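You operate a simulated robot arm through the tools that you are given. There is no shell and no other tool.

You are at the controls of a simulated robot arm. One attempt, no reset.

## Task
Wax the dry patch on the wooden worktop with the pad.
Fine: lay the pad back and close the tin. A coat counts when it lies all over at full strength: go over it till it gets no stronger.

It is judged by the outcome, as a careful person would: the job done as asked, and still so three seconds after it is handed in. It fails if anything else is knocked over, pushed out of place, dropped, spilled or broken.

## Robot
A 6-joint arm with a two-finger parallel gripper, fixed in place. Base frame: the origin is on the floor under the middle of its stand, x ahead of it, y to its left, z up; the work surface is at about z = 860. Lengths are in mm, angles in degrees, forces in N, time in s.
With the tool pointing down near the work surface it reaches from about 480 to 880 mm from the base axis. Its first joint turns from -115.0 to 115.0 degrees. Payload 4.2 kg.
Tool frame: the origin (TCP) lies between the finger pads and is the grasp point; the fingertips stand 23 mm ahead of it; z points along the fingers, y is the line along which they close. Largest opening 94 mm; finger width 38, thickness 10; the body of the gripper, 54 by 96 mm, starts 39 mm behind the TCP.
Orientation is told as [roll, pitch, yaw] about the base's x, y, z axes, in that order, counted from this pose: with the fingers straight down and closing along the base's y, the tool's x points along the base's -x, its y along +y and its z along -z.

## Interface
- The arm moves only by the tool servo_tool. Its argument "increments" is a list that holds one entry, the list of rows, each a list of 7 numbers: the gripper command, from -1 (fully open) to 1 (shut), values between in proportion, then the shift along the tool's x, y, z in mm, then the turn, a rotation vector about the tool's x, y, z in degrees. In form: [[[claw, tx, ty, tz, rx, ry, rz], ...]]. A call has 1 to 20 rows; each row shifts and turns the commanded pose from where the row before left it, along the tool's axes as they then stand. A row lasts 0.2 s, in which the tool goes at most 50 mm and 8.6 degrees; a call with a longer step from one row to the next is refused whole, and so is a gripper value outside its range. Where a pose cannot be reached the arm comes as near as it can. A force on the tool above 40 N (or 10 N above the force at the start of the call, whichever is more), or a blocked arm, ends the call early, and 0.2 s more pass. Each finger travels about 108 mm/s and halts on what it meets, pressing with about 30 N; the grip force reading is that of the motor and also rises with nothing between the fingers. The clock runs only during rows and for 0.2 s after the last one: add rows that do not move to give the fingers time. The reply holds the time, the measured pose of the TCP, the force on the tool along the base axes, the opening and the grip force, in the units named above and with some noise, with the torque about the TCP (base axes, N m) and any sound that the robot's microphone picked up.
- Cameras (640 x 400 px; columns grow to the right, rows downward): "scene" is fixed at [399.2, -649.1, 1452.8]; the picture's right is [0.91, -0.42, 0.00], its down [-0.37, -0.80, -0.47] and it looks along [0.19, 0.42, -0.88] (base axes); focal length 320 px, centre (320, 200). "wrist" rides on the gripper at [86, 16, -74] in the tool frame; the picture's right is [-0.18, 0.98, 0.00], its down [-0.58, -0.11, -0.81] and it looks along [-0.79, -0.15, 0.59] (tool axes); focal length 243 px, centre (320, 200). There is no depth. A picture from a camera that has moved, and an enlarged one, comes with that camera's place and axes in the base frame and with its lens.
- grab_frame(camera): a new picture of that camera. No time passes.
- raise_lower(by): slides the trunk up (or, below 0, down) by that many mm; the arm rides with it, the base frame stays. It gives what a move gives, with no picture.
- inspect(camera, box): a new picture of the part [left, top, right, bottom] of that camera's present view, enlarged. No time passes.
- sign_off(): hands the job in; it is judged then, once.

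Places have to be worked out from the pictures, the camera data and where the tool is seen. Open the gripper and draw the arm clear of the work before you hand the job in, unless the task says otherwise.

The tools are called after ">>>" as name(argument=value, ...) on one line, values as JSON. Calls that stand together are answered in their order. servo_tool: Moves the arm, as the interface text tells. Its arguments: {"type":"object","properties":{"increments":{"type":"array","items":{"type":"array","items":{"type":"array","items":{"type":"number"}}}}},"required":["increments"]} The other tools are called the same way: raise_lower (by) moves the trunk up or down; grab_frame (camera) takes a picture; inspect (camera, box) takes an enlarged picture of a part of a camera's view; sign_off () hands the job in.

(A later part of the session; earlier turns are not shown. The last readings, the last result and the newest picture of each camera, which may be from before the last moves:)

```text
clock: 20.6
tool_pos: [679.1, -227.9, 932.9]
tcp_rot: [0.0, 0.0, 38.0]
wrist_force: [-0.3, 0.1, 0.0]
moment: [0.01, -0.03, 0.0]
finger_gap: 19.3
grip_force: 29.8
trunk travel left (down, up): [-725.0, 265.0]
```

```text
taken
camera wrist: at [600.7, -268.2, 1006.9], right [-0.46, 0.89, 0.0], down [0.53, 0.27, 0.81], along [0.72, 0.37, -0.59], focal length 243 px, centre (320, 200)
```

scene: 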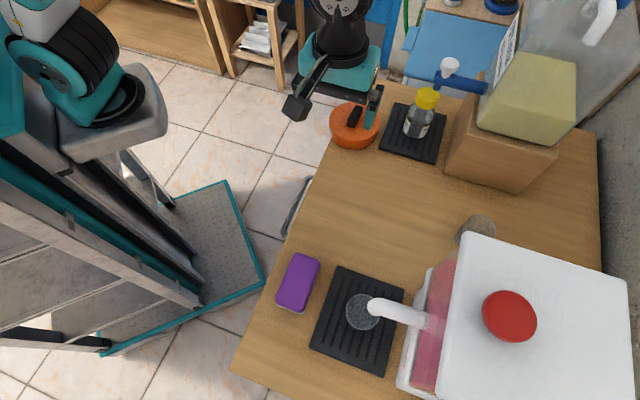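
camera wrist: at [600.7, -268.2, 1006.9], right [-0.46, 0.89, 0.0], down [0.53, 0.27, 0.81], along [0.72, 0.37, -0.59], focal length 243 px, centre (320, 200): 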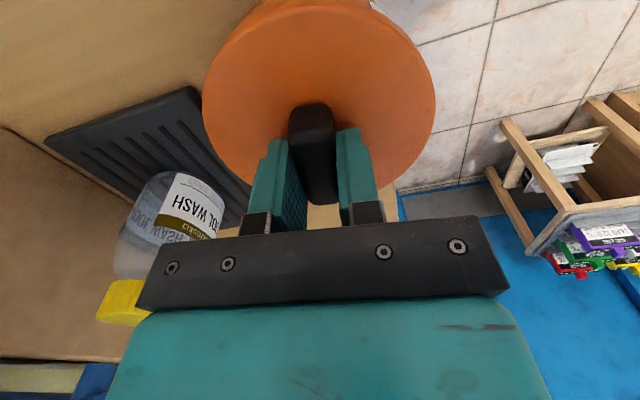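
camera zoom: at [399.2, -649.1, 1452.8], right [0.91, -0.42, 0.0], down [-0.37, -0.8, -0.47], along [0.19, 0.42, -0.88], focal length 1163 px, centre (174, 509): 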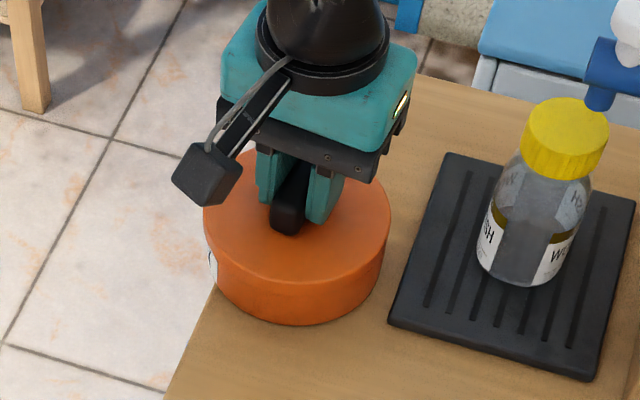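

The tin's bottom stays in place while the lid rises, so the lid seems to be coming off. I lift 25 mm more and look.

>>> servo_tool(increments=[[[1, 0, 0, -6, 0, 0, 0], [1, 0, 0, -6, 0, 0, 0], [1, 0, 0, -6, 0, 0, 0], [1, 0, 0, -7, 0, 0, 0], [1, 0, 0, 0, 0, 0, 0]]])

>>> inspect(camera="scene", box=[280, 60, 440, 170])

```text
clock: 21.8
tool_pos: [681.5, -228.4, 956.9]
tcp_rot: [0.0, 0.0, 38.1]
wrist_force: [-0.2, 0.3, -0.4]
moment: [-0.02, 0.03, 0.02]
finger_gap: 19.5
grip_force: 29.3
trunk travel left (down, up): [-725.0, 265.0]
```

```text
3.64 times, centred on (360, 115) of scene
camera zoom: at [399.2, -649.1, 1452.8], right [0.91, -0.42, 0.0], down [-0.37, -0.8, -0.47], along [0.19, 0.42, -0.88], focal length 1163 px, centre (174, 509)
```

zoom: 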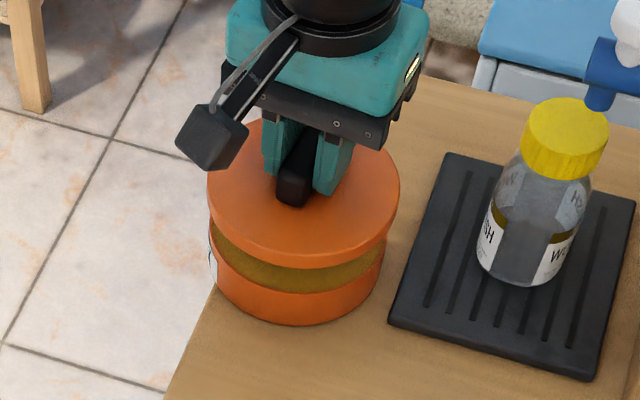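

The lid is off, with olive-coloured wax inside. There is free table between the tin and the table end (s≈375 to 507), so I carry the lid to about (776,-147).

>>> servo_tool(increments=[[[1, 0, 0, -10, 0, 0, 0], [1, -31.2, 1.4, 0, 0, 0, 0], [1, -31.2, 1.4, 0, 0, 0, 0], [1, -31.2, 1.4, 0, 0, 0, 0], [1, -31.2, 1.4, 0, 0, 0, 0], [1, 0, 0, 0, 0, 0, 0], [1, 0, 0, 15, 0, 0, 0], [1, 0, 0, 15, 0, 0, 0], [1, 0, 0, 0, 0, 0, 0]]])

>>> grab_frame(camera="scene")

>>> inspect(camera="scene", box=[300, 40, 480, 170])

>>> grab_frame(camera="wrist")

```text
clock: 23.8
tool_pos: [775.3, -147.0, 934.7]
tcp_rot: [0.1, 0.0, 38.0]
wrist_force: [-0.5, 0.1, -0.4]
moment: [-0.02, -0.01, 0.01]
finger_gap: 19.1
grip_force: 30.3
trunk travel left (down, up): [-725.0, 265.0]
```

```text
taken
```

scene: 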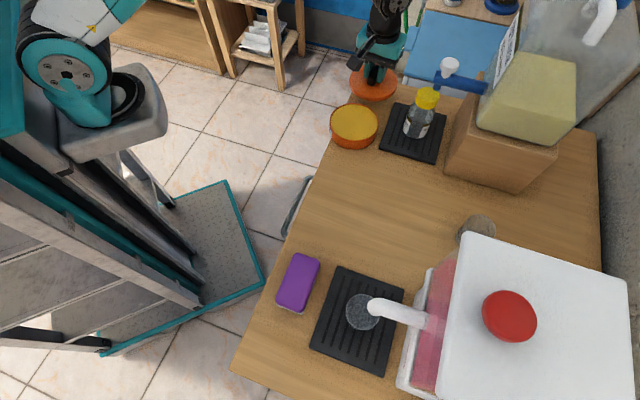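

```text
3.08 times, centred on (390, 105) of scene
camera zoom: at [399.2, -649.1, 1452.8], right [0.91, -0.42, 0.0], down [-0.37, -0.8, -0.47], along [0.19, 0.42, -0.88], focal length 984 px, centre (105, 492)
```

zoom: 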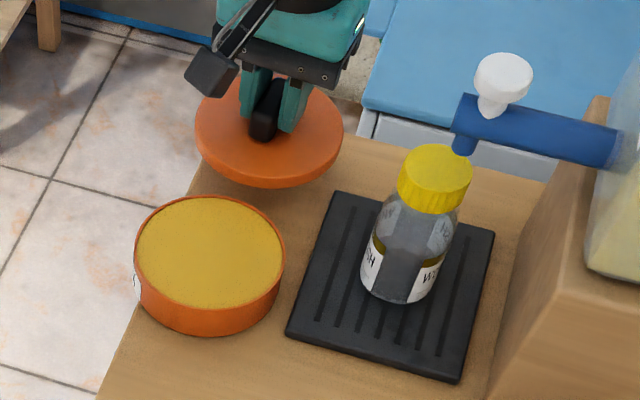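

```text
taken
camera wrist: at [696.5, -186.5, 1010.3], right [-0.46, 0.89, 0.0], down [0.53, 0.27, 0.81], along [0.72, 0.37, -0.59], focal length 243 px, centre (320, 200)
```

wrist: 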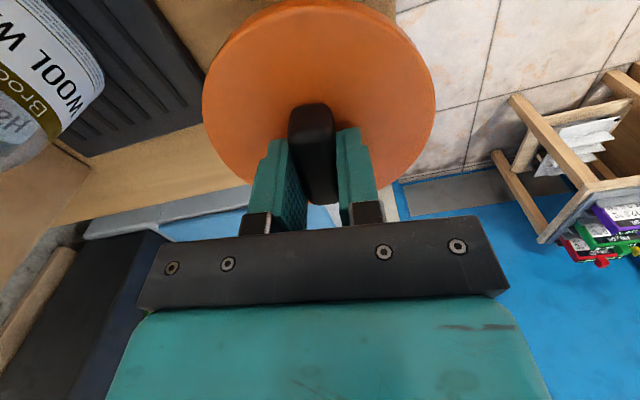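

The tin stands open with wax up near its rim, and the lid hangs at s≈444, n≈652, clear of tin, tray and table end. I lower it gently until it touches.

>>> servo_tool(increments=[[[1, 0, 0, 10, 0, 0, 0], [1, 0, 0, 10, 0, 0, 0], [1, 0, 0, 5, 0, 0, 0], [1, 0, 0, 2, 0, 0, 0], [1, 0, 0, 2, 0, 0, 0], [1, 0, 0, 0, 0, 0, 0]]])

>>> inspect(camera="scene", box=[300, 40, 480, 150])

```text
clock: 25.2
tool_pos: [772.0, -146.2, 907.0]
tcp_rot: [-0.1, 0.0, 38.0]
wrist_force: [0.4, -0.5, -1.1]
moment: [0.02, -0.01, 0.0]
finger_gap: 19.2
grip_force: 29.9
trunk travel left (down, up): [-725.0, 265.0]
```

```text
3.56 times, centred on (390, 95) of scene
camera zoom: at [399.2, -649.1, 1452.8], right [0.91, -0.42, 0.0], down [-0.37, -0.8, -0.47], along [0.19, 0.42, -0.88], focal length 1137 px, centre (71, 573)
```

zoom: 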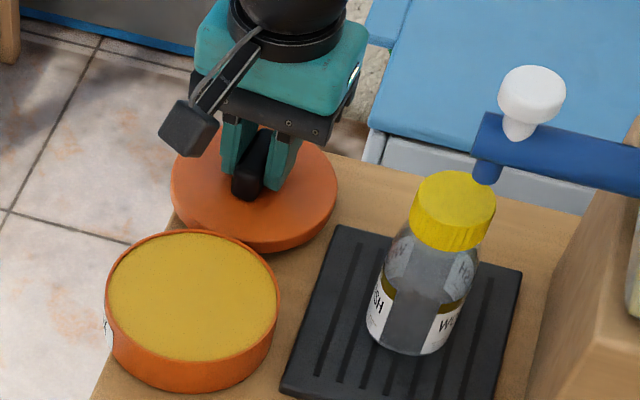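

No contact yet at z=907. I continue down in 2 mm steps.

>>> servo_tool(increments=[[[1, 0, 0, 2, 0, 0, 0], [1, 0, 0, 2, 0, 0, 0], [1, 0, 0, 1.5, 0, 0, 0], [1, 0, 0, 1.5, 0, 0, 0], [1, 0, 0, 0, 0, 0, 0]]])

```text
clock: 26.4
tool_pos: [773.5, -146.7, 899.7]
tcp_rot: [0.0, 0.1, 38.0]
wrist_force: [0.0, -0.8, -0.4]
moment: [0.02, -0.01, -0.01]
finger_gap: 19.0
grip_force: 30.5
trunk travel left (down, up): [-725.0, 265.0]
```

Still free at z=899.7. I go on in smaller steps until the force rises.

>>> servo_tool(increments=[[[1, 0, 0, 1.5, 0, 0, 0], [1, 0, 0, 1.5, 0, 0, 0], [1, 0, 0, 0, 0, 0, 0]]])

>>> inspect(camera="scene", box=[300, 40, 480, 150])

```text
clock: 27.2
tool_pos: [773.8, -147.6, 897.4]
tcp_rot: [0.0, 0.0, 38.0]
wrist_force: [0.6, 0.5, 0.2]
moment: [-0.01, 0.01, 0.01]
finger_gap: 19.1
grip_force: 30.1
trunk travel left (down, up): [-725.0, 265.0]
```

```text
3.56 times, centred on (390, 95) of scene
camera zoom: at [399.2, -649.1, 1452.8], right [0.91, -0.42, 0.0], down [-0.37, -0.8, -0.47], along [0.19, 0.42, -0.88], focal length 1137 px, centre (71, 573)
```

zoom: 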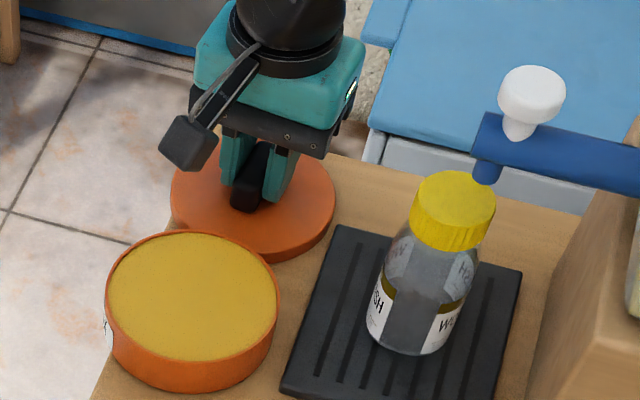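

The lid is almost on the table. I continue in 1 mm steps until it sits.

>>> servo_tool(increments=[[[1, 0, 0, 1, 0, 0, 0], [1, 0, 0, 1, 0, 0, 0], [1, 0, 0, 0, 0, 0, 0]]])

```text
clock: 28.0
tool_pos: [774.6, -146.8, 894.2]
tcp_rot: [0.0, 0.0, 37.9]
wrist_force: [-0.1, 0.1, -1.2]
moment: [-0.01, -0.01, -0.03]
finger_gap: 18.8
grip_force: 30.1
trunk travel left (down, up): [-725.0, 265.0]
```

>>> servo_tool(increments=[[[1, 0, 0, 1, 0, 0, 0], [1, 0, 0, 1, 0, 0, 0], [1, 0, 0, 0, 0, 0, 0]]])

>>> inspect(camera="scene", box=[330, 50, 430, 112])

```text
clock: 28.8
tool_pos: [773.8, -147.4, 893.5]
tcp_rot: [0.0, 0.0, 37.9]
wrist_force: [-0.3, 1.1, -0.2]
moment: [0.01, 0.0, -0.02]
finger_gap: 19.1
grip_force: 30.1
trunk travel left (down, up): [-725.0, 265.0]
```

```text
6.40 times, centred on (380, 81) of scene
camera zoom: at [399.2, -649.1, 1452.8], right [0.91, -0.42, 0.0], down [-0.37, -0.8, -0.47], along [0.19, 0.42, -0.88], focal length 2047 px, centre (-64, 962)
```

zoom: 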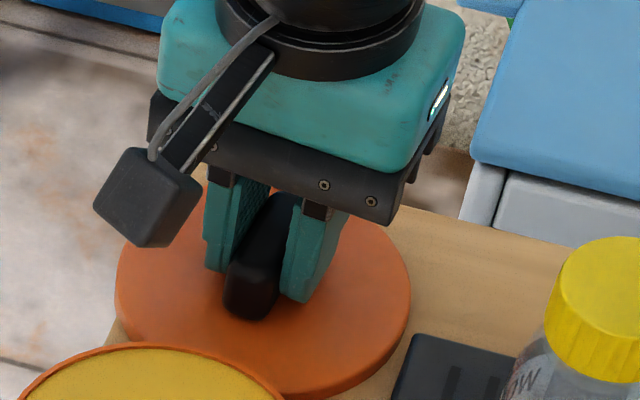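

Still no contact force at z≈893.5 and the lid shows just a small gap above the wood. I keep lowering by 1 mm steps.

>>> servo_tool(increments=[[[1, 0, 0, 1, 0, 0, 0], [1, 0, 0, 1, 0, 0, 0], [1, 0, 0, 1, 0, 0, 0], [1, 0, 0, 0, 0, 0, 0]]])

```text
clock: 29.8
tool_pos: [774.9, -147.2, 889.2]
tcp_rot: [0.0, 0.0, 38.1]
wrist_force: [0.0, 0.0, 0.2]
moment: [-0.01, -0.01, -0.03]
finger_gap: 19.1
grip_force: 30.0
trunk travel left (down, up): [-725.0, 265.0]
```

By my reckoning the lid should be nearly touching; I check the picture before going further.

>>> inspect(camera="scene", box=[330, 50, 430, 112])

>>> grab_frame(camera="wrist")

```text
6.40 times, centred on (380, 81) of scene
camera zoom: at [399.2, -649.1, 1452.8], right [0.91, -0.42, 0.0], down [-0.37, -0.8, -0.47], along [0.19, 0.42, -0.88], focal length 2047 px, centre (-64, 962)
```

zoom: 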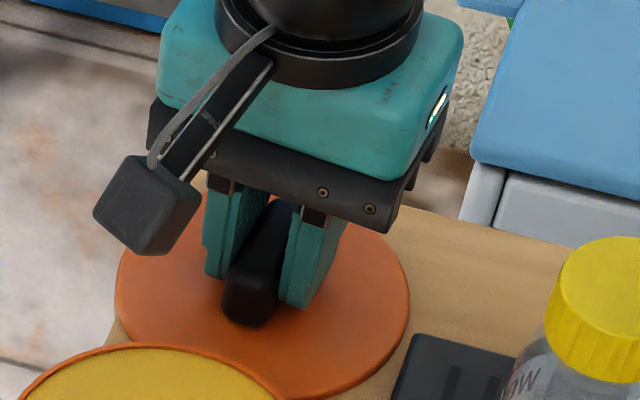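

```text
taken
camera wrist: at [696.7, -187.3, 964.6], right [-0.46, 0.89, 0.0], down [0.53, 0.27, 0.81], along [0.72, 0.37, -0.59], focal length 243 px, centre (320, 200)
```

wrist: 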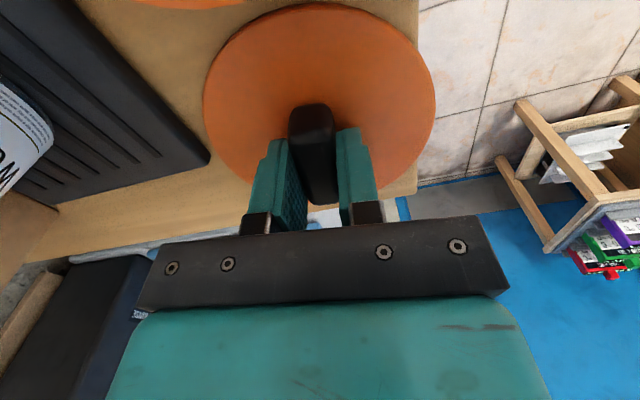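

The grip hasn't slipped, and the lid clears the tray and tin. I continue down 1 mm at a time to find contact.

>>> servo_tool(increments=[[[1, 0, 0, 1, 0, 0, 0], [1, 0, 0, 1, 0, 0, 0], [1, 0, 0, 1, 0, 0, 0], [1, 0, 0, 0, 0, 0, 0]]])

```text
clock: 30.8
tool_pos: [774.9, -146.8, 888.8]
tcp_rot: [-0.2, -0.1, 37.9]
wrist_force: [-6.2, -2.9, 29.7]
moment: [-0.28, 0.45, -0.02]
finger_gap: 19.2
grip_force: 29.8
trunk travel left (down, up): [-725.0, 265.0]
```

Contact at z≈889 with 29.7 N; the lid sits on the table. I ease off 2.5 mm, open only part way so the fingers stay clear of the tray, and lift off.

>>> servo_tool(increments=[[[1, 0, 0, -2.5, 0, 0, 0], [1, 0, 0, 0, 0, 0, 0], [0.2, 0, 0, 0, 0, 0, 0], [0.2, 0, 0, 0, 0, 0, 0], [0.2, 0, 0, 0, 0, 0, 0]]])

>>> inspect(camera="scene", box=[330, 50, 430, 112])

```text
clock: 32.0
tool_pos: [774.9, -146.1, 887.8]
tcp_rot: [0.1, 0.1, 37.9]
wrist_force: [-0.6, -0.1, 0.1]
moment: [0.01, 0.01, 0.02]
finger_gap: 37.6
grip_force: 0.0
trunk travel left (down, up): [-725.0, 265.0]
```

```text
6.40 times, centred on (380, 81) of scene
camera zoom: at [399.2, -649.1, 1452.8], right [0.91, -0.42, 0.0], down [-0.37, -0.8, -0.47], along [0.19, 0.42, -0.88], focal length 2047 px, centre (-64, 962)
```

zoom: 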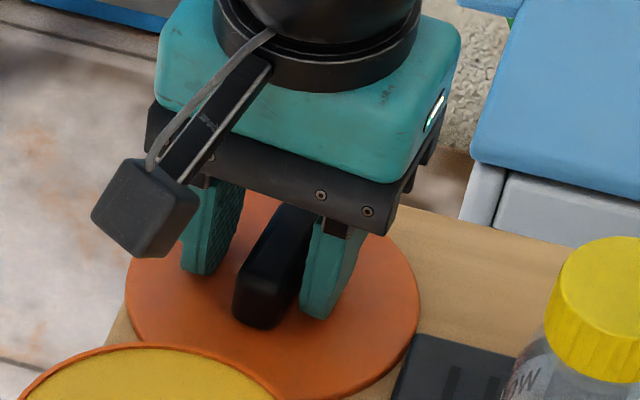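

Released. I lift straight up and check how the lid lies.

>>> servo_tool(increments=[[[0.2, 0, 0, -10, 0, 0, 0], [0.2, 0, 0, -15, 0, 0, 0], [0.2, 0, 0, -30, 0, 0, 0], [0.2, 0, 0, -45, 0, 0, 0], [0.2, 0, 0, -45, 0, 0, 0], [0.2, 0, 0, 0, 0, 0, 0]]])

>>> grab_frame(camera="wrist")

>>> inspect(camera="scene", box=[310, 50, 430, 152])

```text
clock: 33.4
tool_pos: [777.2, -147.5, 1032.3]
tcp_rot: [0.1, 0.0, 38.0]
wrist_force: [0.3, 0.3, 0.2]
moment: [0.01, 0.0, 0.02]
finger_gap: 37.6
grip_force: 0.1
trunk travel left (down, up): [-725.0, 265.0]
```

```text
taken
camera wrist: at [698.1, -188.3, 1107.7], right [-0.46, 0.89, 0.0], down [0.53, 0.27, 0.81], along [0.72, 0.37, -0.59], focal length 243 px, centre (320, 200)
```

wrist: 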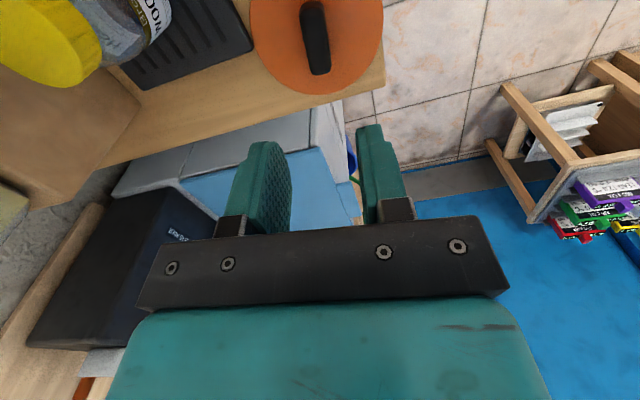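

```text
3.92 times, centred on (370, 101) of scene
camera zoom: at [399.2, -649.1, 1452.8], right [0.91, -0.42, 0.0], down [-0.37, -0.8, -0.47], along [0.19, 0.42, -0.88], focal length 1254 px, centre (124, 588)
```

zoom: 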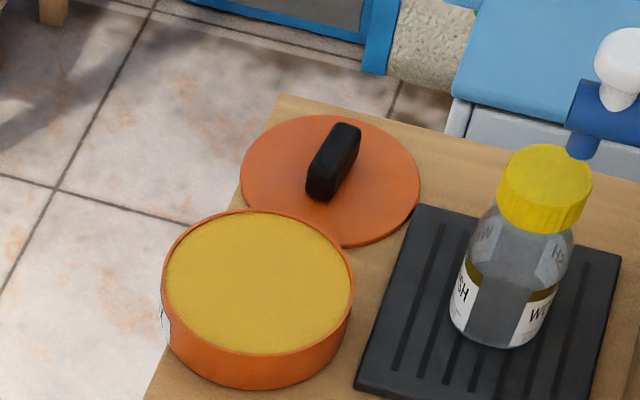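

The lid lies flat in the gap. Now I go to the pad near (417,-513), staying high at z≈1030, with the gripper open, and look at it.

>>> servo_tool(increments=[[[-1, 42.4, -5.5, 0, 0, 0, 0], [-1, 42.4, -5.5, 0, 0, 0, 0], [-1, 42.4, -5.5, 0, 0, 0, 0], [-1, 42.4, -5.5, 0, 0, 0, 0], [-1, 42.4, -5.5, 0, 0, 0, 0], [-1, 42.4, -5.5, 0, 0, 0, 0], [-1, 42.4, -5.5, 0, 0, 0, 0], [-1, 42.4, -5.5, 0, 0, 0, 0], [-1, 42.4, -5.5, 0, 0, 0, 0], [-1, 42.4, -5.5, 0, 0, 0, 0], [-1, 42.4, -5.5, 0, 0, 0, 0], [-1, 42.4, -5.5, 0, 0, 0, 0], [-1, 0, 0, 0, 0, 0, 0]]])

>>> grab_frame(camera="wrist")

>>> grab_frame(camera="scene")

```text
clock: 36.2
tool_pos: [413.6, -514.0, 1033.5]
tcp_rot: [0.1, 0.1, 38.0]
wrist_force: [0.4, 0.2, -0.3]
moment: [0.02, 0.04, 0.01]
finger_gap: 93.9
grip_force: 0.0
trunk travel left (down, up): [-725.0, 265.0]
```

```text
taken
camera wrist: at [334.8, -554.1, 1109.8], right [-0.46, 0.89, 0.0], down [0.53, 0.27, 0.81], along [0.72, 0.37, -0.59], focal length 243 px, centre (320, 200)
```

wrist: 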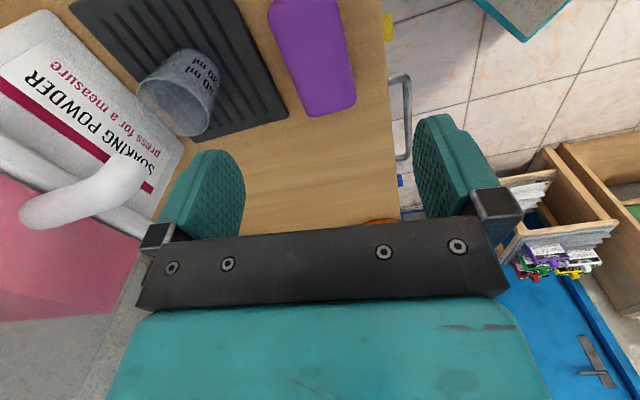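

```text
taken
```

scene: 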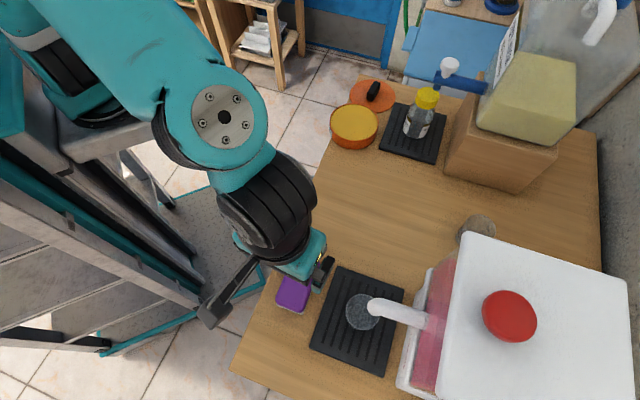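

The pad is in view just below. I enlarge it to measure its place, size and direction.

>>> inspect(camera="wrist", box=[230, 0, 410, 130])

>>> inspect(camera="scene", box=[230, 220, 390, 330])

```text
3.08 times, centred on (320, 65) of wrist
camera zoom: at [334.8, -554.1, 1109.8], right [-0.46, 0.89, 0.0], down [0.53, 0.27, 0.81], along [0.72, 0.37, -0.59], focal length 746 px, centre (320, 615)
```

zoom: 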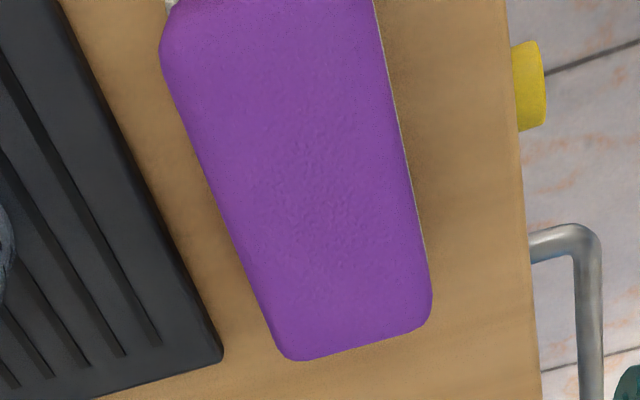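

```text
3.64 times, centred on (310, 275) of scene
camera zoom: at [399.2, -649.1, 1452.8], right [0.91, -0.42, 0.0], down [-0.37, -0.8, -0.47], along [0.19, 0.42, -0.88], focal length 1163 px, centre (356, -73)
```

zoom: 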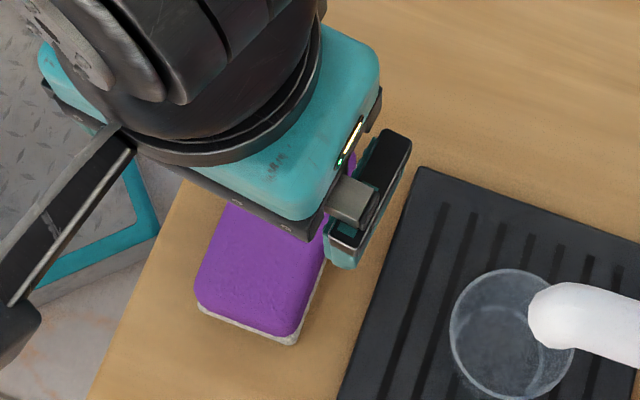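

Pad: about 101 x 52 mm, centre near (422,-510), long axis parallel to the table edge. The tray edge is near n≈711, so I'll open only to about 68 mm; I turn to yaw 44.5, centre over the pad and go down to z≈960.

>>> servo_tool(increments=[[[-0.45, 0, 0, 0, 0, 0, -6.5], [-0.45, -9, -3.5, 24, 0, 0, 0], [-0.45, 0, 0, 25, 0, 0, 0], [-0.45, 0, 0, 24, 0, 0, 0], [-0.45, 0, 0, 0, 0, 0, 0]]])

>>> grab_frame(camera="wrist")

>>> inspect(camera="wrist", box=[200, 40, 430, 190])

>>> inspect(camera="scene", box=[230, 220, 390, 330])

```text
clock: 37.4
tool_pos: [422.0, -509.3, 961.5]
tcp_rot: [0.2, 0.0, 44.5]
wrist_force: [0.0, 0.5, -0.6]
moment: [0.01, 0.01, 0.0]
finger_gap: 68.1
grip_force: 0.1
trunk travel left (down, up): [-725.0, 265.0]
```

```text
taken
camera wrist: at [349.6, -557.5, 1036.4], right [-0.56, 0.83, 0.0], down [0.49, 0.33, 0.81], along [0.67, 0.45, -0.59], focal length 243 px, centre (320, 200)
```

wrist: 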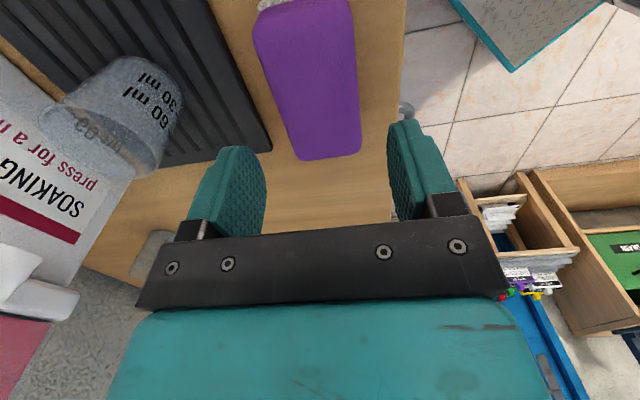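

```text
2.67 times, centred on (315, 115) of wrist
camera zoom: at [349.6, -557.5, 1036.4], right [-0.56, 0.83, 0.0], down [0.49, 0.33, 0.81], along [0.67, 0.45, -0.59], focal length 647 px, centre (333, 427)
```

zoom: 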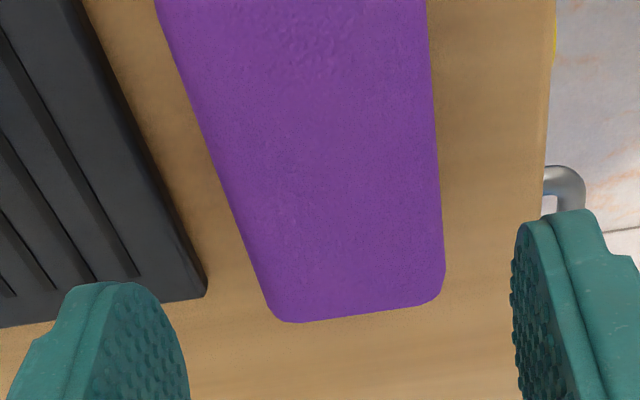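

```text
3.64 times, centred on (310, 275) of scene
camera zoom: at [399.2, -649.1, 1452.8], right [0.91, -0.42, 0.0], down [-0.37, -0.8, -0.47], along [0.19, 0.42, -0.88], focal length 1163 px, centre (356, -73)
```

zoom: 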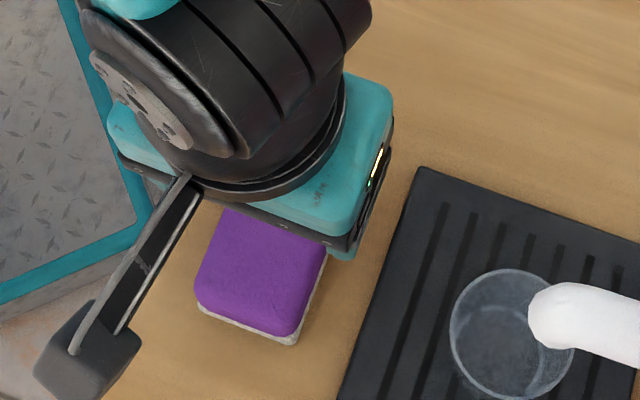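

The pad's centre lies about 4.5 mm toward +s and 1.5 mm off in y from the TCP. I correct that and descend around the pad to about z=889, then close on it.

>>> servo_tool(increments=[[[-0.45, -4.5, -1.5, 20, 0, 0, 0], [-0.45, 0, 0, 20, 0, 0, 0], [-0.45, 0, 0, 15, 0, 0, 0], [-0.45, 0, 0, 10, 0, 0, 0], [-0.45, 0, 0, 7, 0, 0, 0], [-0.45, 0, 0, 0, 0, 0, 0]]])

>>> grab_frame(camera="wrist")

>>> inspect(camera="scene", box=[230, 220, 390, 330])

```text
clock: 38.8
tool_pos: [426.8, -506.1, 889.1]
tcp_rot: [-0.1, 0.0, 44.5]
wrist_force: [-0.9, -0.5, -0.7]
moment: [0.02, 0.03, 0.0]
finger_gap: 68.2
grip_force: 0.0
trunk travel left (down, up): [-725.0, 265.0]
```

```text
taken
camera wrist: at [354.0, -554.6, 963.7], right [-0.56, 0.83, 0.0], down [0.49, 0.33, 0.81], along [0.67, 0.45, -0.59], focal length 243 px, centre (320, 200)
```

wrist: 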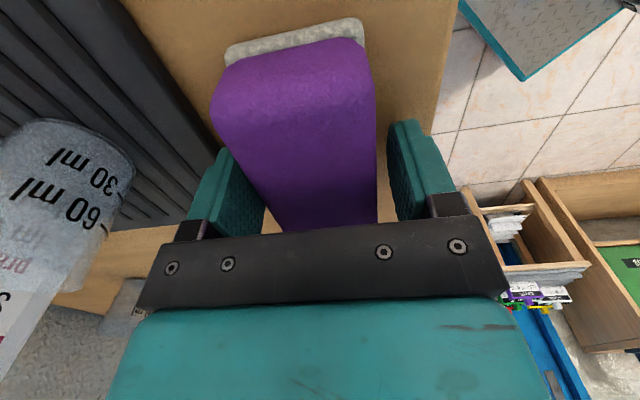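

```text
3.64 times, centred on (310, 275) of scene
camera zoom: at [399.2, -649.1, 1452.8], right [0.91, -0.42, 0.0], down [-0.37, -0.8, -0.47], along [0.19, 0.42, -0.88], focal length 1163 px, centre (356, -73)
```

zoom: 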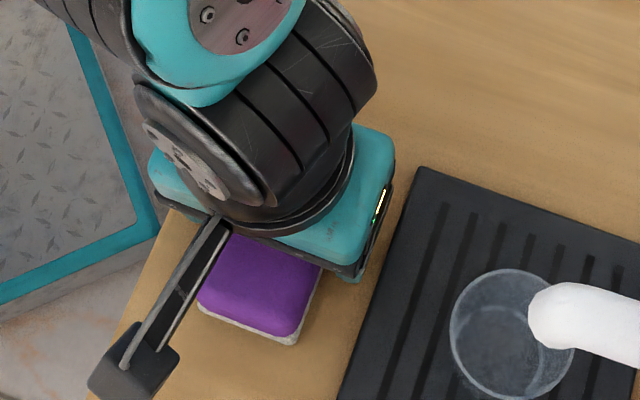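

The pad sits well between the fingers; I note this pose (426.8,-506.1, yaw 44.5) as its place to return to. I close on it.

>>> servo_tool(increments=[[[-0.2, 0, 0, 0, 0, 0, 0], [0, 0, 0, 0, 0, 0, 0], [0.3, 0, 0, 0, 0, 0, 0], [1, 0, 0, 0, 0, 0, 0], [1, 0, 0, 0, 0, 0, 0], [1, 0, 0, 0, 0, 0, 0]]])

>>> grab_frame(camera="wrist")

```text
clock: 40.2
tool_pos: [426.4, -506.5, 890.5]
tcp_rot: [0.0, 0.0, 44.6]
wrist_force: [0.2, -0.3, 0.7]
moment: [-0.03, 0.02, 0.03]
finger_gap: 51.3
grip_force: 29.4
trunk travel left (down, up): [-725.0, 265.0]
```

```text
taken
camera wrist: at [354.0, -554.6, 963.9], right [-0.56, 0.83, 0.0], down [0.49, 0.33, 0.81], along [0.67, 0.45, -0.59], focal length 243 px, centre (320, 200)
```

wrist: 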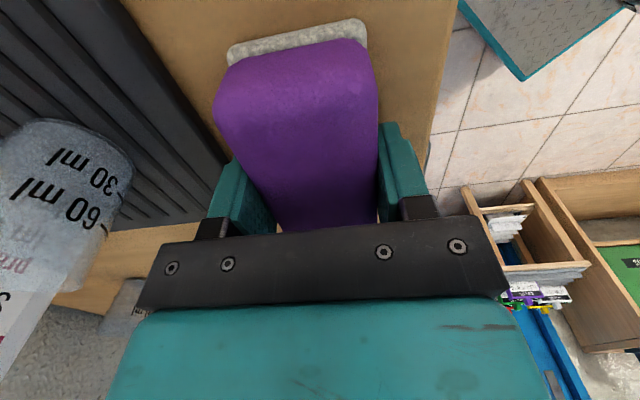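

Gripped at 51.3 mm. I lift the pad 100 mm and look at it.

>>> servo_tool(increments=[[[1, 0, 0, -5, 0, 0, 0], [1, 0, 0, -15, 0, 0, 0], [1, 0, 0, -30, 0, 0, 0], [1, 0, 0, -40, 0, 0, 0], [1, 0, 0, 0, 0, 0, 0]]])

>>> grab_frame(camera="wrist")

>>> inspect(camera="scene", box=[220, 200, 400, 320])

```text
clock: 41.4
tool_pos: [425.5, -505.7, 979.2]
tcp_rot: [0.2, -0.1, 44.4]
wrist_force: [0.1, -0.1, -0.5]
moment: [0.03, 0.0, 0.0]
finger_gap: 51.7
grip_force: 30.1
trunk travel left (down, up): [-725.0, 265.0]
```

```text
taken
camera wrist: at [352.4, -554.1, 1054.3], right [-0.56, 0.83, 0.0], down [0.49, 0.33, 0.81], along [0.67, 0.45, -0.59], focal length 243 px, centre (320, 200)
```

wrist: 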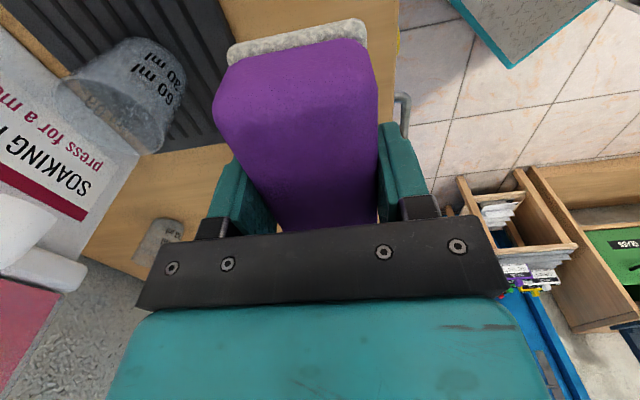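

```text
3.33 times, centred on (310, 260) of scene
camera zoom: at [399.2, -649.1, 1452.8], right [0.91, -0.42, 0.0], down [-0.37, -0.8, -0.47], along [0.19, 0.42, -0.88], focal length 1066 px, centre (353, 0)
```

zoom: 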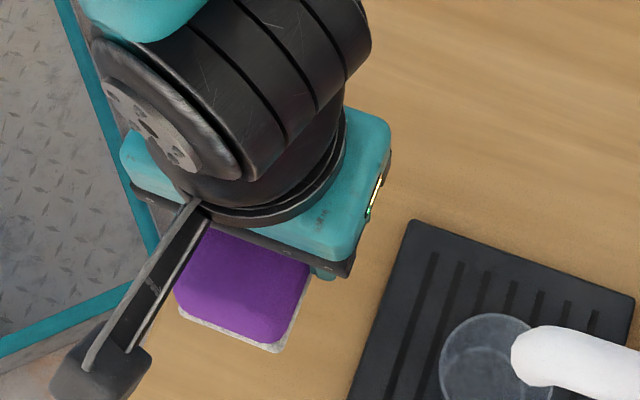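

The pad is held firmly; its pale sole is a bit longer than the purple body. I carry it at this height to above the tin at about (678,-229).

>>> servo_tool(increments=[[[1, -41.6, 2.25, 0, 0, 0, 0], [1, -41.6, 2.25, 0, 0, 0, 0], [1, -41.6, 2.25, 0, 0, 0, 0], [1, -41.6, 2.25, 0, 0, 0, 0], [1, -41.6, 2.25, 0, 0, 0, 0], [1, -41.6, 2.25, 0, 0, 0, 0], [1, -41.6, 2.25, 0, 0, 0, 0], [1, -41.6, 2.25, 0, 0, 0, 0], [1, -41.6, 2.25, 0, 0, 0, 0], [1, 0, 0, 20, 0, 0, 0], [1, 0, 0, 0, 0, 0, 0]]])

>>> grab_frame(camera="wrist")

>>> inspect(camera="scene", box=[300, 50, 460, 160])

>>> inspect(camera="wrist", box=[180, 0, 440, 160])

```text
clock: 43.8
tool_pos: [682.6, -228.8, 959.9]
tcp_rot: [-0.2, 0.0, 44.6]
wrist_force: [-1.0, 0.3, 0.5]
moment: [0.03, 0.0, 0.0]
finger_gap: 51.4
grip_force: 29.8
trunk travel left (down, up): [-725.0, 265.0]
```

```text
taken
camera wrist: at [609.1, -277.9, 1034.3], right [-0.56, 0.83, 0.0], down [0.49, 0.33, 0.81], along [0.67, 0.45, -0.59], focal length 243 px, centre (320, 200)
```

wrist: 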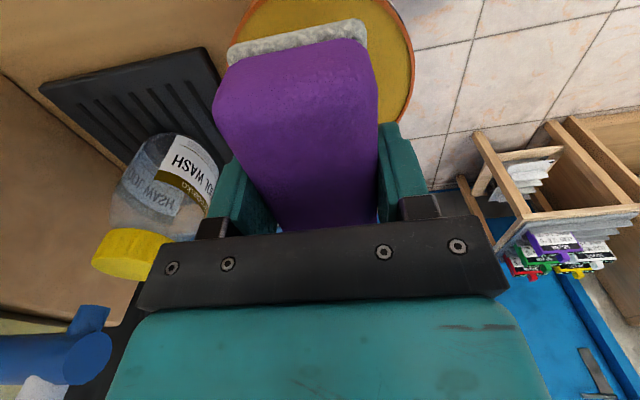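

```text
3.64 times, centred on (380, 105) of scene
camera zoom: at [399.2, -649.1, 1452.8], right [0.91, -0.42, 0.0], down [-0.37, -0.8, -0.47], along [0.19, 0.42, -0.88], focal length 1163 px, centre (102, 546)
```

zoom: 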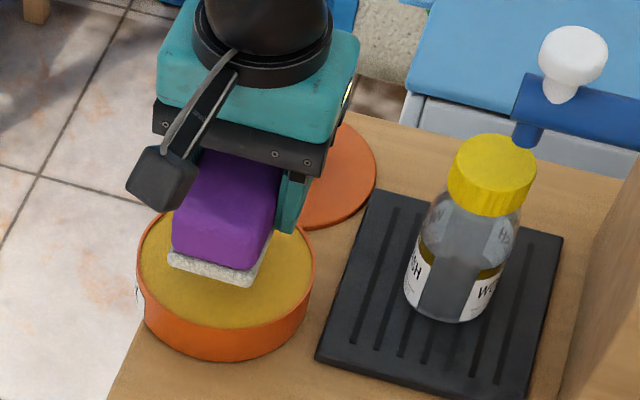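

```text
2.46 times, centred on (310, 80) of wrist
camera zoom: at [609.1, -277.9, 1034.3], right [-0.56, 0.83, 0.0], down [0.49, 0.33, 0.81], along [0.67, 0.45, -0.59], focal length 597 px, centre (345, 495)
```

zoom: 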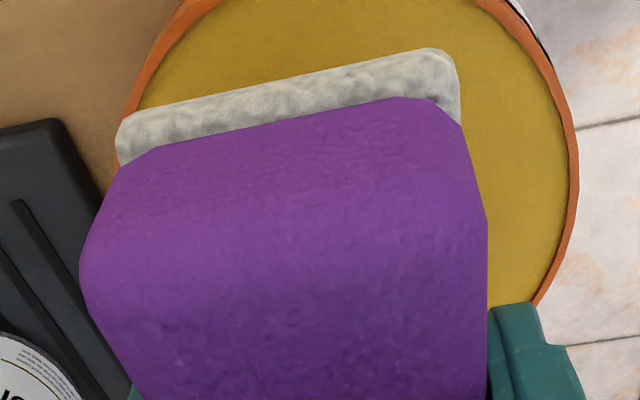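

The pad hangs over the tin; I judge the sole about 93 x 53 mm with its centre some 6 mm behind the TCP, which fits inside the 110 mm tin. I shift 6 mm along and 1.5 mm across and come down toward the wax.

>>> servo_tool(increments=[[[1, -6, 1.5, 0, 0, 0, 0], [1, 0, 0, 10, 0, 0, 0], [1, 0, 0, 10, 0, 0, 0], [1, 0, 0, 5, 0, 0, 0], [1, 0, 0, 0, 0, 0, 0]]])

>>> inspect(camera="wrist", box=[180, 0, 440, 160])

>>> inspect(camera="scene", box=[310, 80, 410, 160])

```text
clock: 45.0
tool_pos: [683.5, -223.2, 934.2]
tcp_rot: [0.0, 0.0, 44.5]
wrist_force: [0.8, 0.1, 0.1]
moment: [-0.02, 0.05, -0.01]
finger_gap: 51.7
grip_force: 29.8
trunk travel left (down, up): [-725.0, 265.0]
```

```text
2.46 times, centred on (310, 80) of wrist
camera zoom: at [610.2, -272.9, 1009.3], right [-0.56, 0.83, 0.0], down [0.49, 0.33, 0.81], along [0.67, 0.45, -0.59], focal length 597 px, centre (345, 495)
```

zoom: 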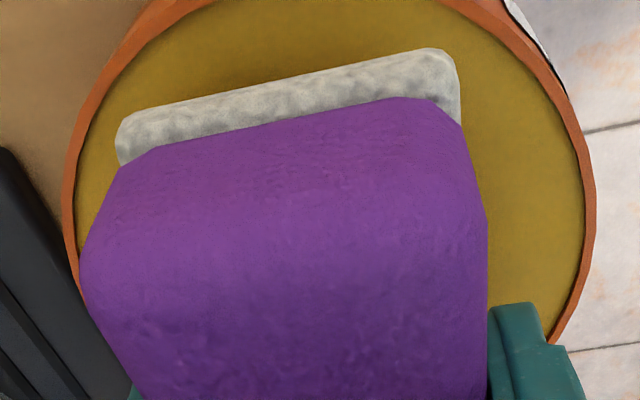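

```text
5.00 times, centred on (360, 120) of scene
camera zoom: at [399.2, -649.1, 1452.8], right [0.91, -0.42, 0.0], down [-0.37, -0.8, -0.47], along [0.19, 0.42, -0.88], focal length 1600 px, centre (120, 600)
```

zoom: 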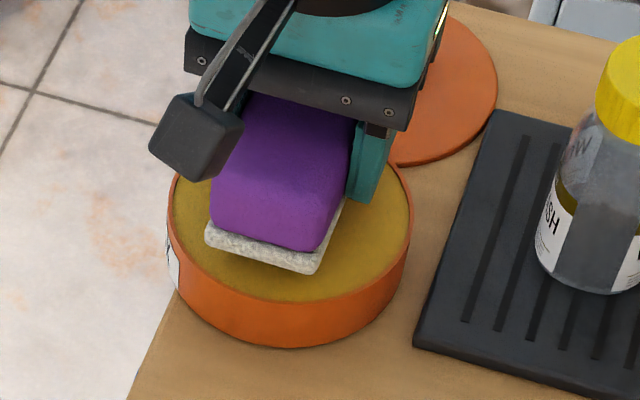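

By the wrist view the tin's centre is at tool x=+8, y=-1, and the sole's near corners clear the rim. I go down slowly in 2 mm steps until it touches the wax.

>>> servo_tool(increments=[[[1, 1, -0.8, 2, 0, 0, 0], [1, 0, 0, 2, 0, 0, 0], [1, 0, 0, 2, 0, 0, 0], [1, 0, 0, 1, 0, 0, 0], [1, 0, 0, 0, 0, 0, 0]]])

>>> inspect(camera="scene", box=[310, 80, 410, 160])

```text
clock: 46.2
tool_pos: [683.0, -225.9, 926.3]
tcp_rot: [-0.1, 0.0, 44.5]
wrist_force: [-0.6, -0.5, -0.4]
moment: [0.0, -0.01, 0.04]
finger_gap: 51.6
grip_force: 29.8
trunk travel left (down, up): [-725.0, 265.0]
```

```text
5.00 times, centred on (360, 120) of scene
camera zoom: at [399.2, -649.1, 1452.8], right [0.91, -0.42, 0.0], down [-0.37, -0.8, -0.47], along [0.19, 0.42, -0.88], focal length 1600 px, centre (120, 600)
```

zoom: 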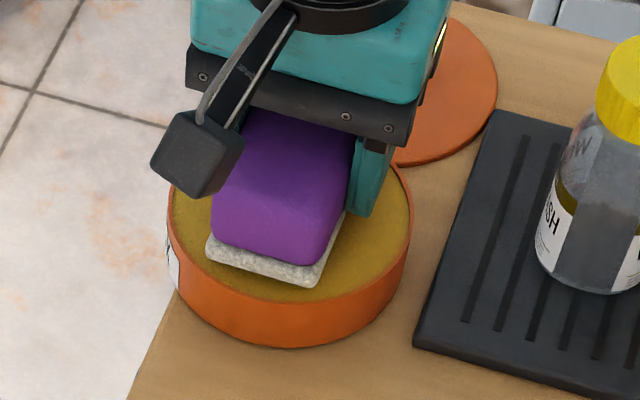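

The pad hovers just above the wax. I lower it by 1 mm steps.

>>> servo_tool(increments=[[[1, 0, 0, 1.5, 0, 0, 0], [1, 0, 0, 1.5, 0, 0, 0], [1, 0, 0, 1, 0, 0, 0], [1, 0, 0, 0, 0, 0, 0]]])

>>> inspect(camera="scene", box=[310, 80, 410, 160])

```text
clock: 47.2
tool_pos: [682.6, -225.9, 922.7]
tcp_rot: [0.1, 0.0, 44.4]
wrist_force: [-0.4, -0.3, -1.0]
moment: [0.0, 0.03, -0.03]
finger_gap: 51.5
grip_force: 30.0
trunk travel left (down, up): [-725.0, 265.0]
```

```text
5.00 times, centred on (360, 120) of scene
camera zoom: at [399.2, -649.1, 1452.8], right [0.91, -0.42, 0.0], down [-0.37, -0.8, -0.47], along [0.19, 0.42, -0.88], focal length 1600 px, centre (120, 600)
```

zoom: 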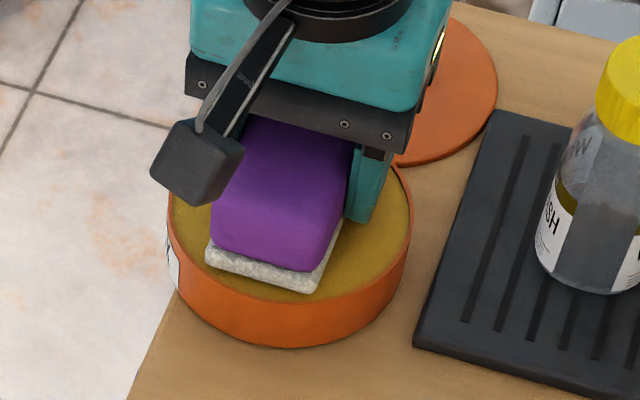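

Still no contact force at 922.7. I continue in 1 mm steps.

>>> servo_tool(increments=[[[1, 0, 0, 1, 0, 0, 0], [1, 0, 0, 1, 0, 0, 0], [1, 0, 0, 1, 0, 0, 0], [1, 0, 0, 0, 0, 0, 0]]])

>>> inspect(camera="scene", box=[310, 80, 410, 160])

```text
clock: 48.2
tool_pos: [683.9, -225.6, 920.6]
tcp_rot: [0.0, -0.1, 44.5]
wrist_force: [-2.8, 4.4, 18.4]
moment: [-0.11, 0.36, -0.01]
finger_gap: 51.5
grip_force: 29.8
trunk travel left (down, up): [-725.0, 265.0]
```

```text
5.00 times, centred on (360, 120) of scene
camera zoom: at [399.2, -649.1, 1452.8], right [0.91, -0.42, 0.0], down [-0.37, -0.8, -0.47], along [0.19, 0.42, -0.88], focal length 1600 px, centre (120, 600)
```

zoom: 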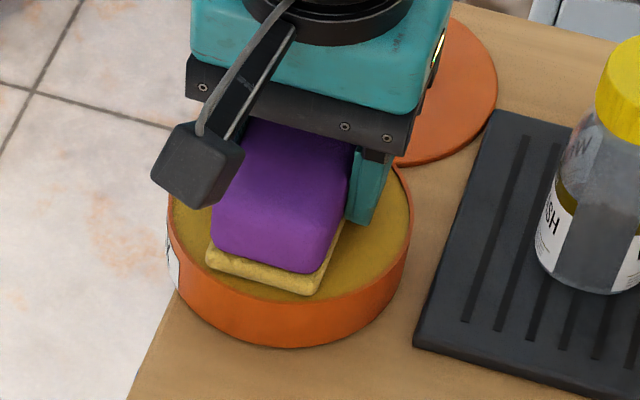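

The sole turned yellow all over: the pad has taken up wax at 18 N. I lift straight up, carry it to the middle of the pale zone (about (603,-415)) and stop just above the wood.

>>> servo_tool(increments=[[[1, 0, 0, 0, 0, 0, 0], [1, 0, 0, -3, 0, 0, 0], [1, 0, 0, -7, 0, 0, 0], [1, 0, 0, -15, 0, 0, 0], [1, 0, 0, -15, 0, 0, 0], [1, 38.1, -15.7, 0, 0, 0, 0], [1, 38.1, -15.7, 0, 0, 0, 0], [1, 38.1, -15.7, 0, 0, 0, 0], [1, 38.1, -15.7, 0, 0, 0, 0], [1, 38.1, -15.7, 0, 0, 0, 0], [1, 0, 0, 20, 0, 0, 0], [1, 0, 0, 20, 0, 0, 0], [1, 0, 0, 15, 0, 0, 0], [1, 0, 0, 0, 0, 0, 0]]])

>>> grab_frame(camera="scene")

>>> inspect(camera="scene", box=[310, 80, 430, 170])

```text
clock: 51.2
tool_pos: [600.5, -415.0, 904.7]
tcp_rot: [0.1, 0.1, 44.6]
wrist_force: [-0.2, 0.2, -0.6]
moment: [-0.01, 0.02, 0.0]
finger_gap: 51.6
grip_force: 30.3
trunk travel left (down, up): [-725.0, 265.0]
```

```text
taken
```

scene: 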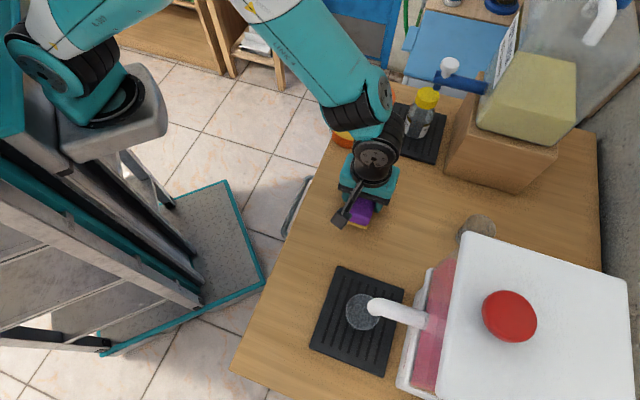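

```text
4.44 times, centred on (370, 125) of scene
camera zoom: at [399.2, -649.1, 1452.8], right [0.91, -0.42, 0.0], down [-0.37, -0.8, -0.47], along [0.19, 0.42, -0.88], focal length 1422 px, centre (98, 533)
```

zoom: 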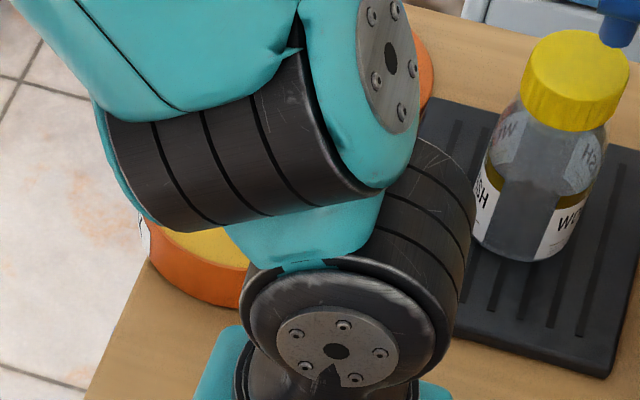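

The pad is about 15 mm above the wood. I lower it till it touches lightly.

>>> servo_tool(increments=[[[1, 0, 0, 5, 0, 0, 0], [1, 0, 0, 5, 0, 0, 0], [1, 0, 0, 2, 0, 0, 0], [1, 0, 0, 1.5, 0, 0, 0], [1, 0, 0, 0, 0, 0, 0]]])

```text
clock: 52.4
tool_pos: [601.8, -415.9, 891.5]
tcp_rot: [0.0, 0.0, 44.5]
wrist_force: [0.7, 0.4, -1.4]
moment: [0.02, -0.02, -0.03]
finger_gap: 51.6
grip_force: 30.5
trunk travel left (down, up): [-725.0, 265.0]
```

Not touching yet at 891.5. I continue in 1 mm steps.

>>> servo_tool(increments=[[[1, 0, 0, 1, 0, 0, 0], [1, 0, 0, 1, 0, 0, 0], [1, 0, 0, 0.7, 0, 0, 0], [1, 0, 0, 0, 0, 0, 0]]])

```text
clock: 53.4
tool_pos: [602.0, -416.6, 889.7]
tcp_rot: [0.0, 0.0, 44.5]
wrist_force: [0.0, 0.1, -0.8]
moment: [0.01, 0.04, 0.03]
finger_gap: 51.5
grip_force: 30.5
trunk travel left (down, up): [-725.0, 265.0]
```

>>> servo_tool(increments=[[[1, 0, 0, 0.8, 0, 0, 0], [1, 0, 0, 0.8, 0, 0, 0], [1, 0, 0, 0, 0, 0, 0]]])

```text
clock: 54.2
tool_pos: [601.0, -415.0, 888.9]
tcp_rot: [-0.1, 0.0, 44.4]
wrist_force: [-5.0, 0.6, 19.3]
moment: [0.09, 0.2, -0.07]
finger_gap: 51.3
grip_force: 29.7
trunk travel left (down, up): [-725.0, 265.0]
```

Contact at 19 N. I make a first short rubbing stroke across (±35 mm along the grain direction) to see how the coat shows.

>>> servo_tool(increments=[[[1, 0, 12, -0.4, 0, 0, 0], [1, 0, 12, 0, 0, 0, 0], [1, 0, 11, 0, 0, 0, 0], [1, 0, -12, 0, 0, 0, 0], [1, 0, -12, 0, 0, 0, 0], [1, 0, -12, 0, 0, 0, 0], [1, 0, -12, 0, 0, 0, 0], [1, 0, -12, 0, 0, 0, 0], [1, 0, -12, 0, 0, 0, 0], [1, 0, 0, 0, 0, 0, 0]]])

>>> inspect(camera="scene", box=[280, 140, 480, 265])

>>> grab_frame(camera="wrist")

```text
clock: 56.4
tool_pos: [627.8, -440.3, 888.9]
tcp_rot: [0.1, 0.0, 44.5]
wrist_force: [-4.6, 6.3, 16.0]
moment: [0.14, 0.12, -0.06]
finger_gap: 51.6
grip_force: 29.9
trunk travel left (down, up): [-725.0, 265.0]
```

```text
3.20 times, centred on (380, 202) of scene
camera zoom: at [399.2, -649.1, 1452.8], right [0.91, -0.42, 0.0], down [-0.37, -0.8, -0.47], along [0.19, 0.42, -0.88], focal length 1024 px, centre (128, 192)
```

zoom: 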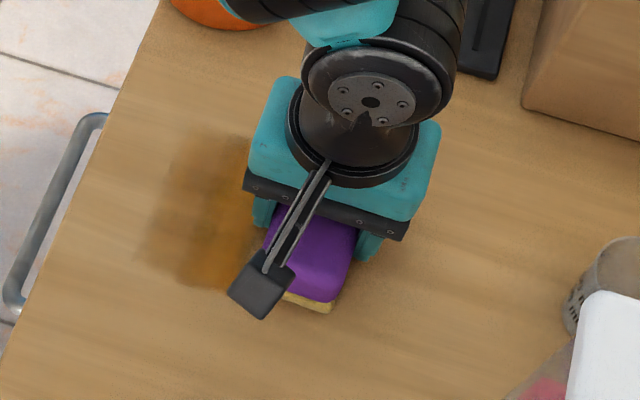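

```text
taken
camera wrist: at [554.7, -489.2, 963.5], right [-0.56, 0.83, 0.0], down [0.49, 0.33, 0.81], along [0.67, 0.45, -0.59], focal length 243 px, centre (320, 200)
```

wrist: 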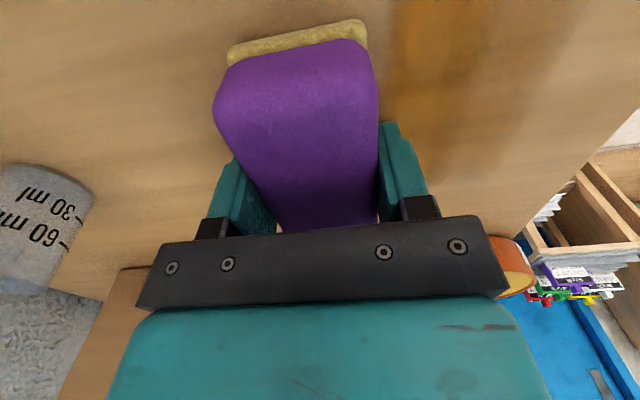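

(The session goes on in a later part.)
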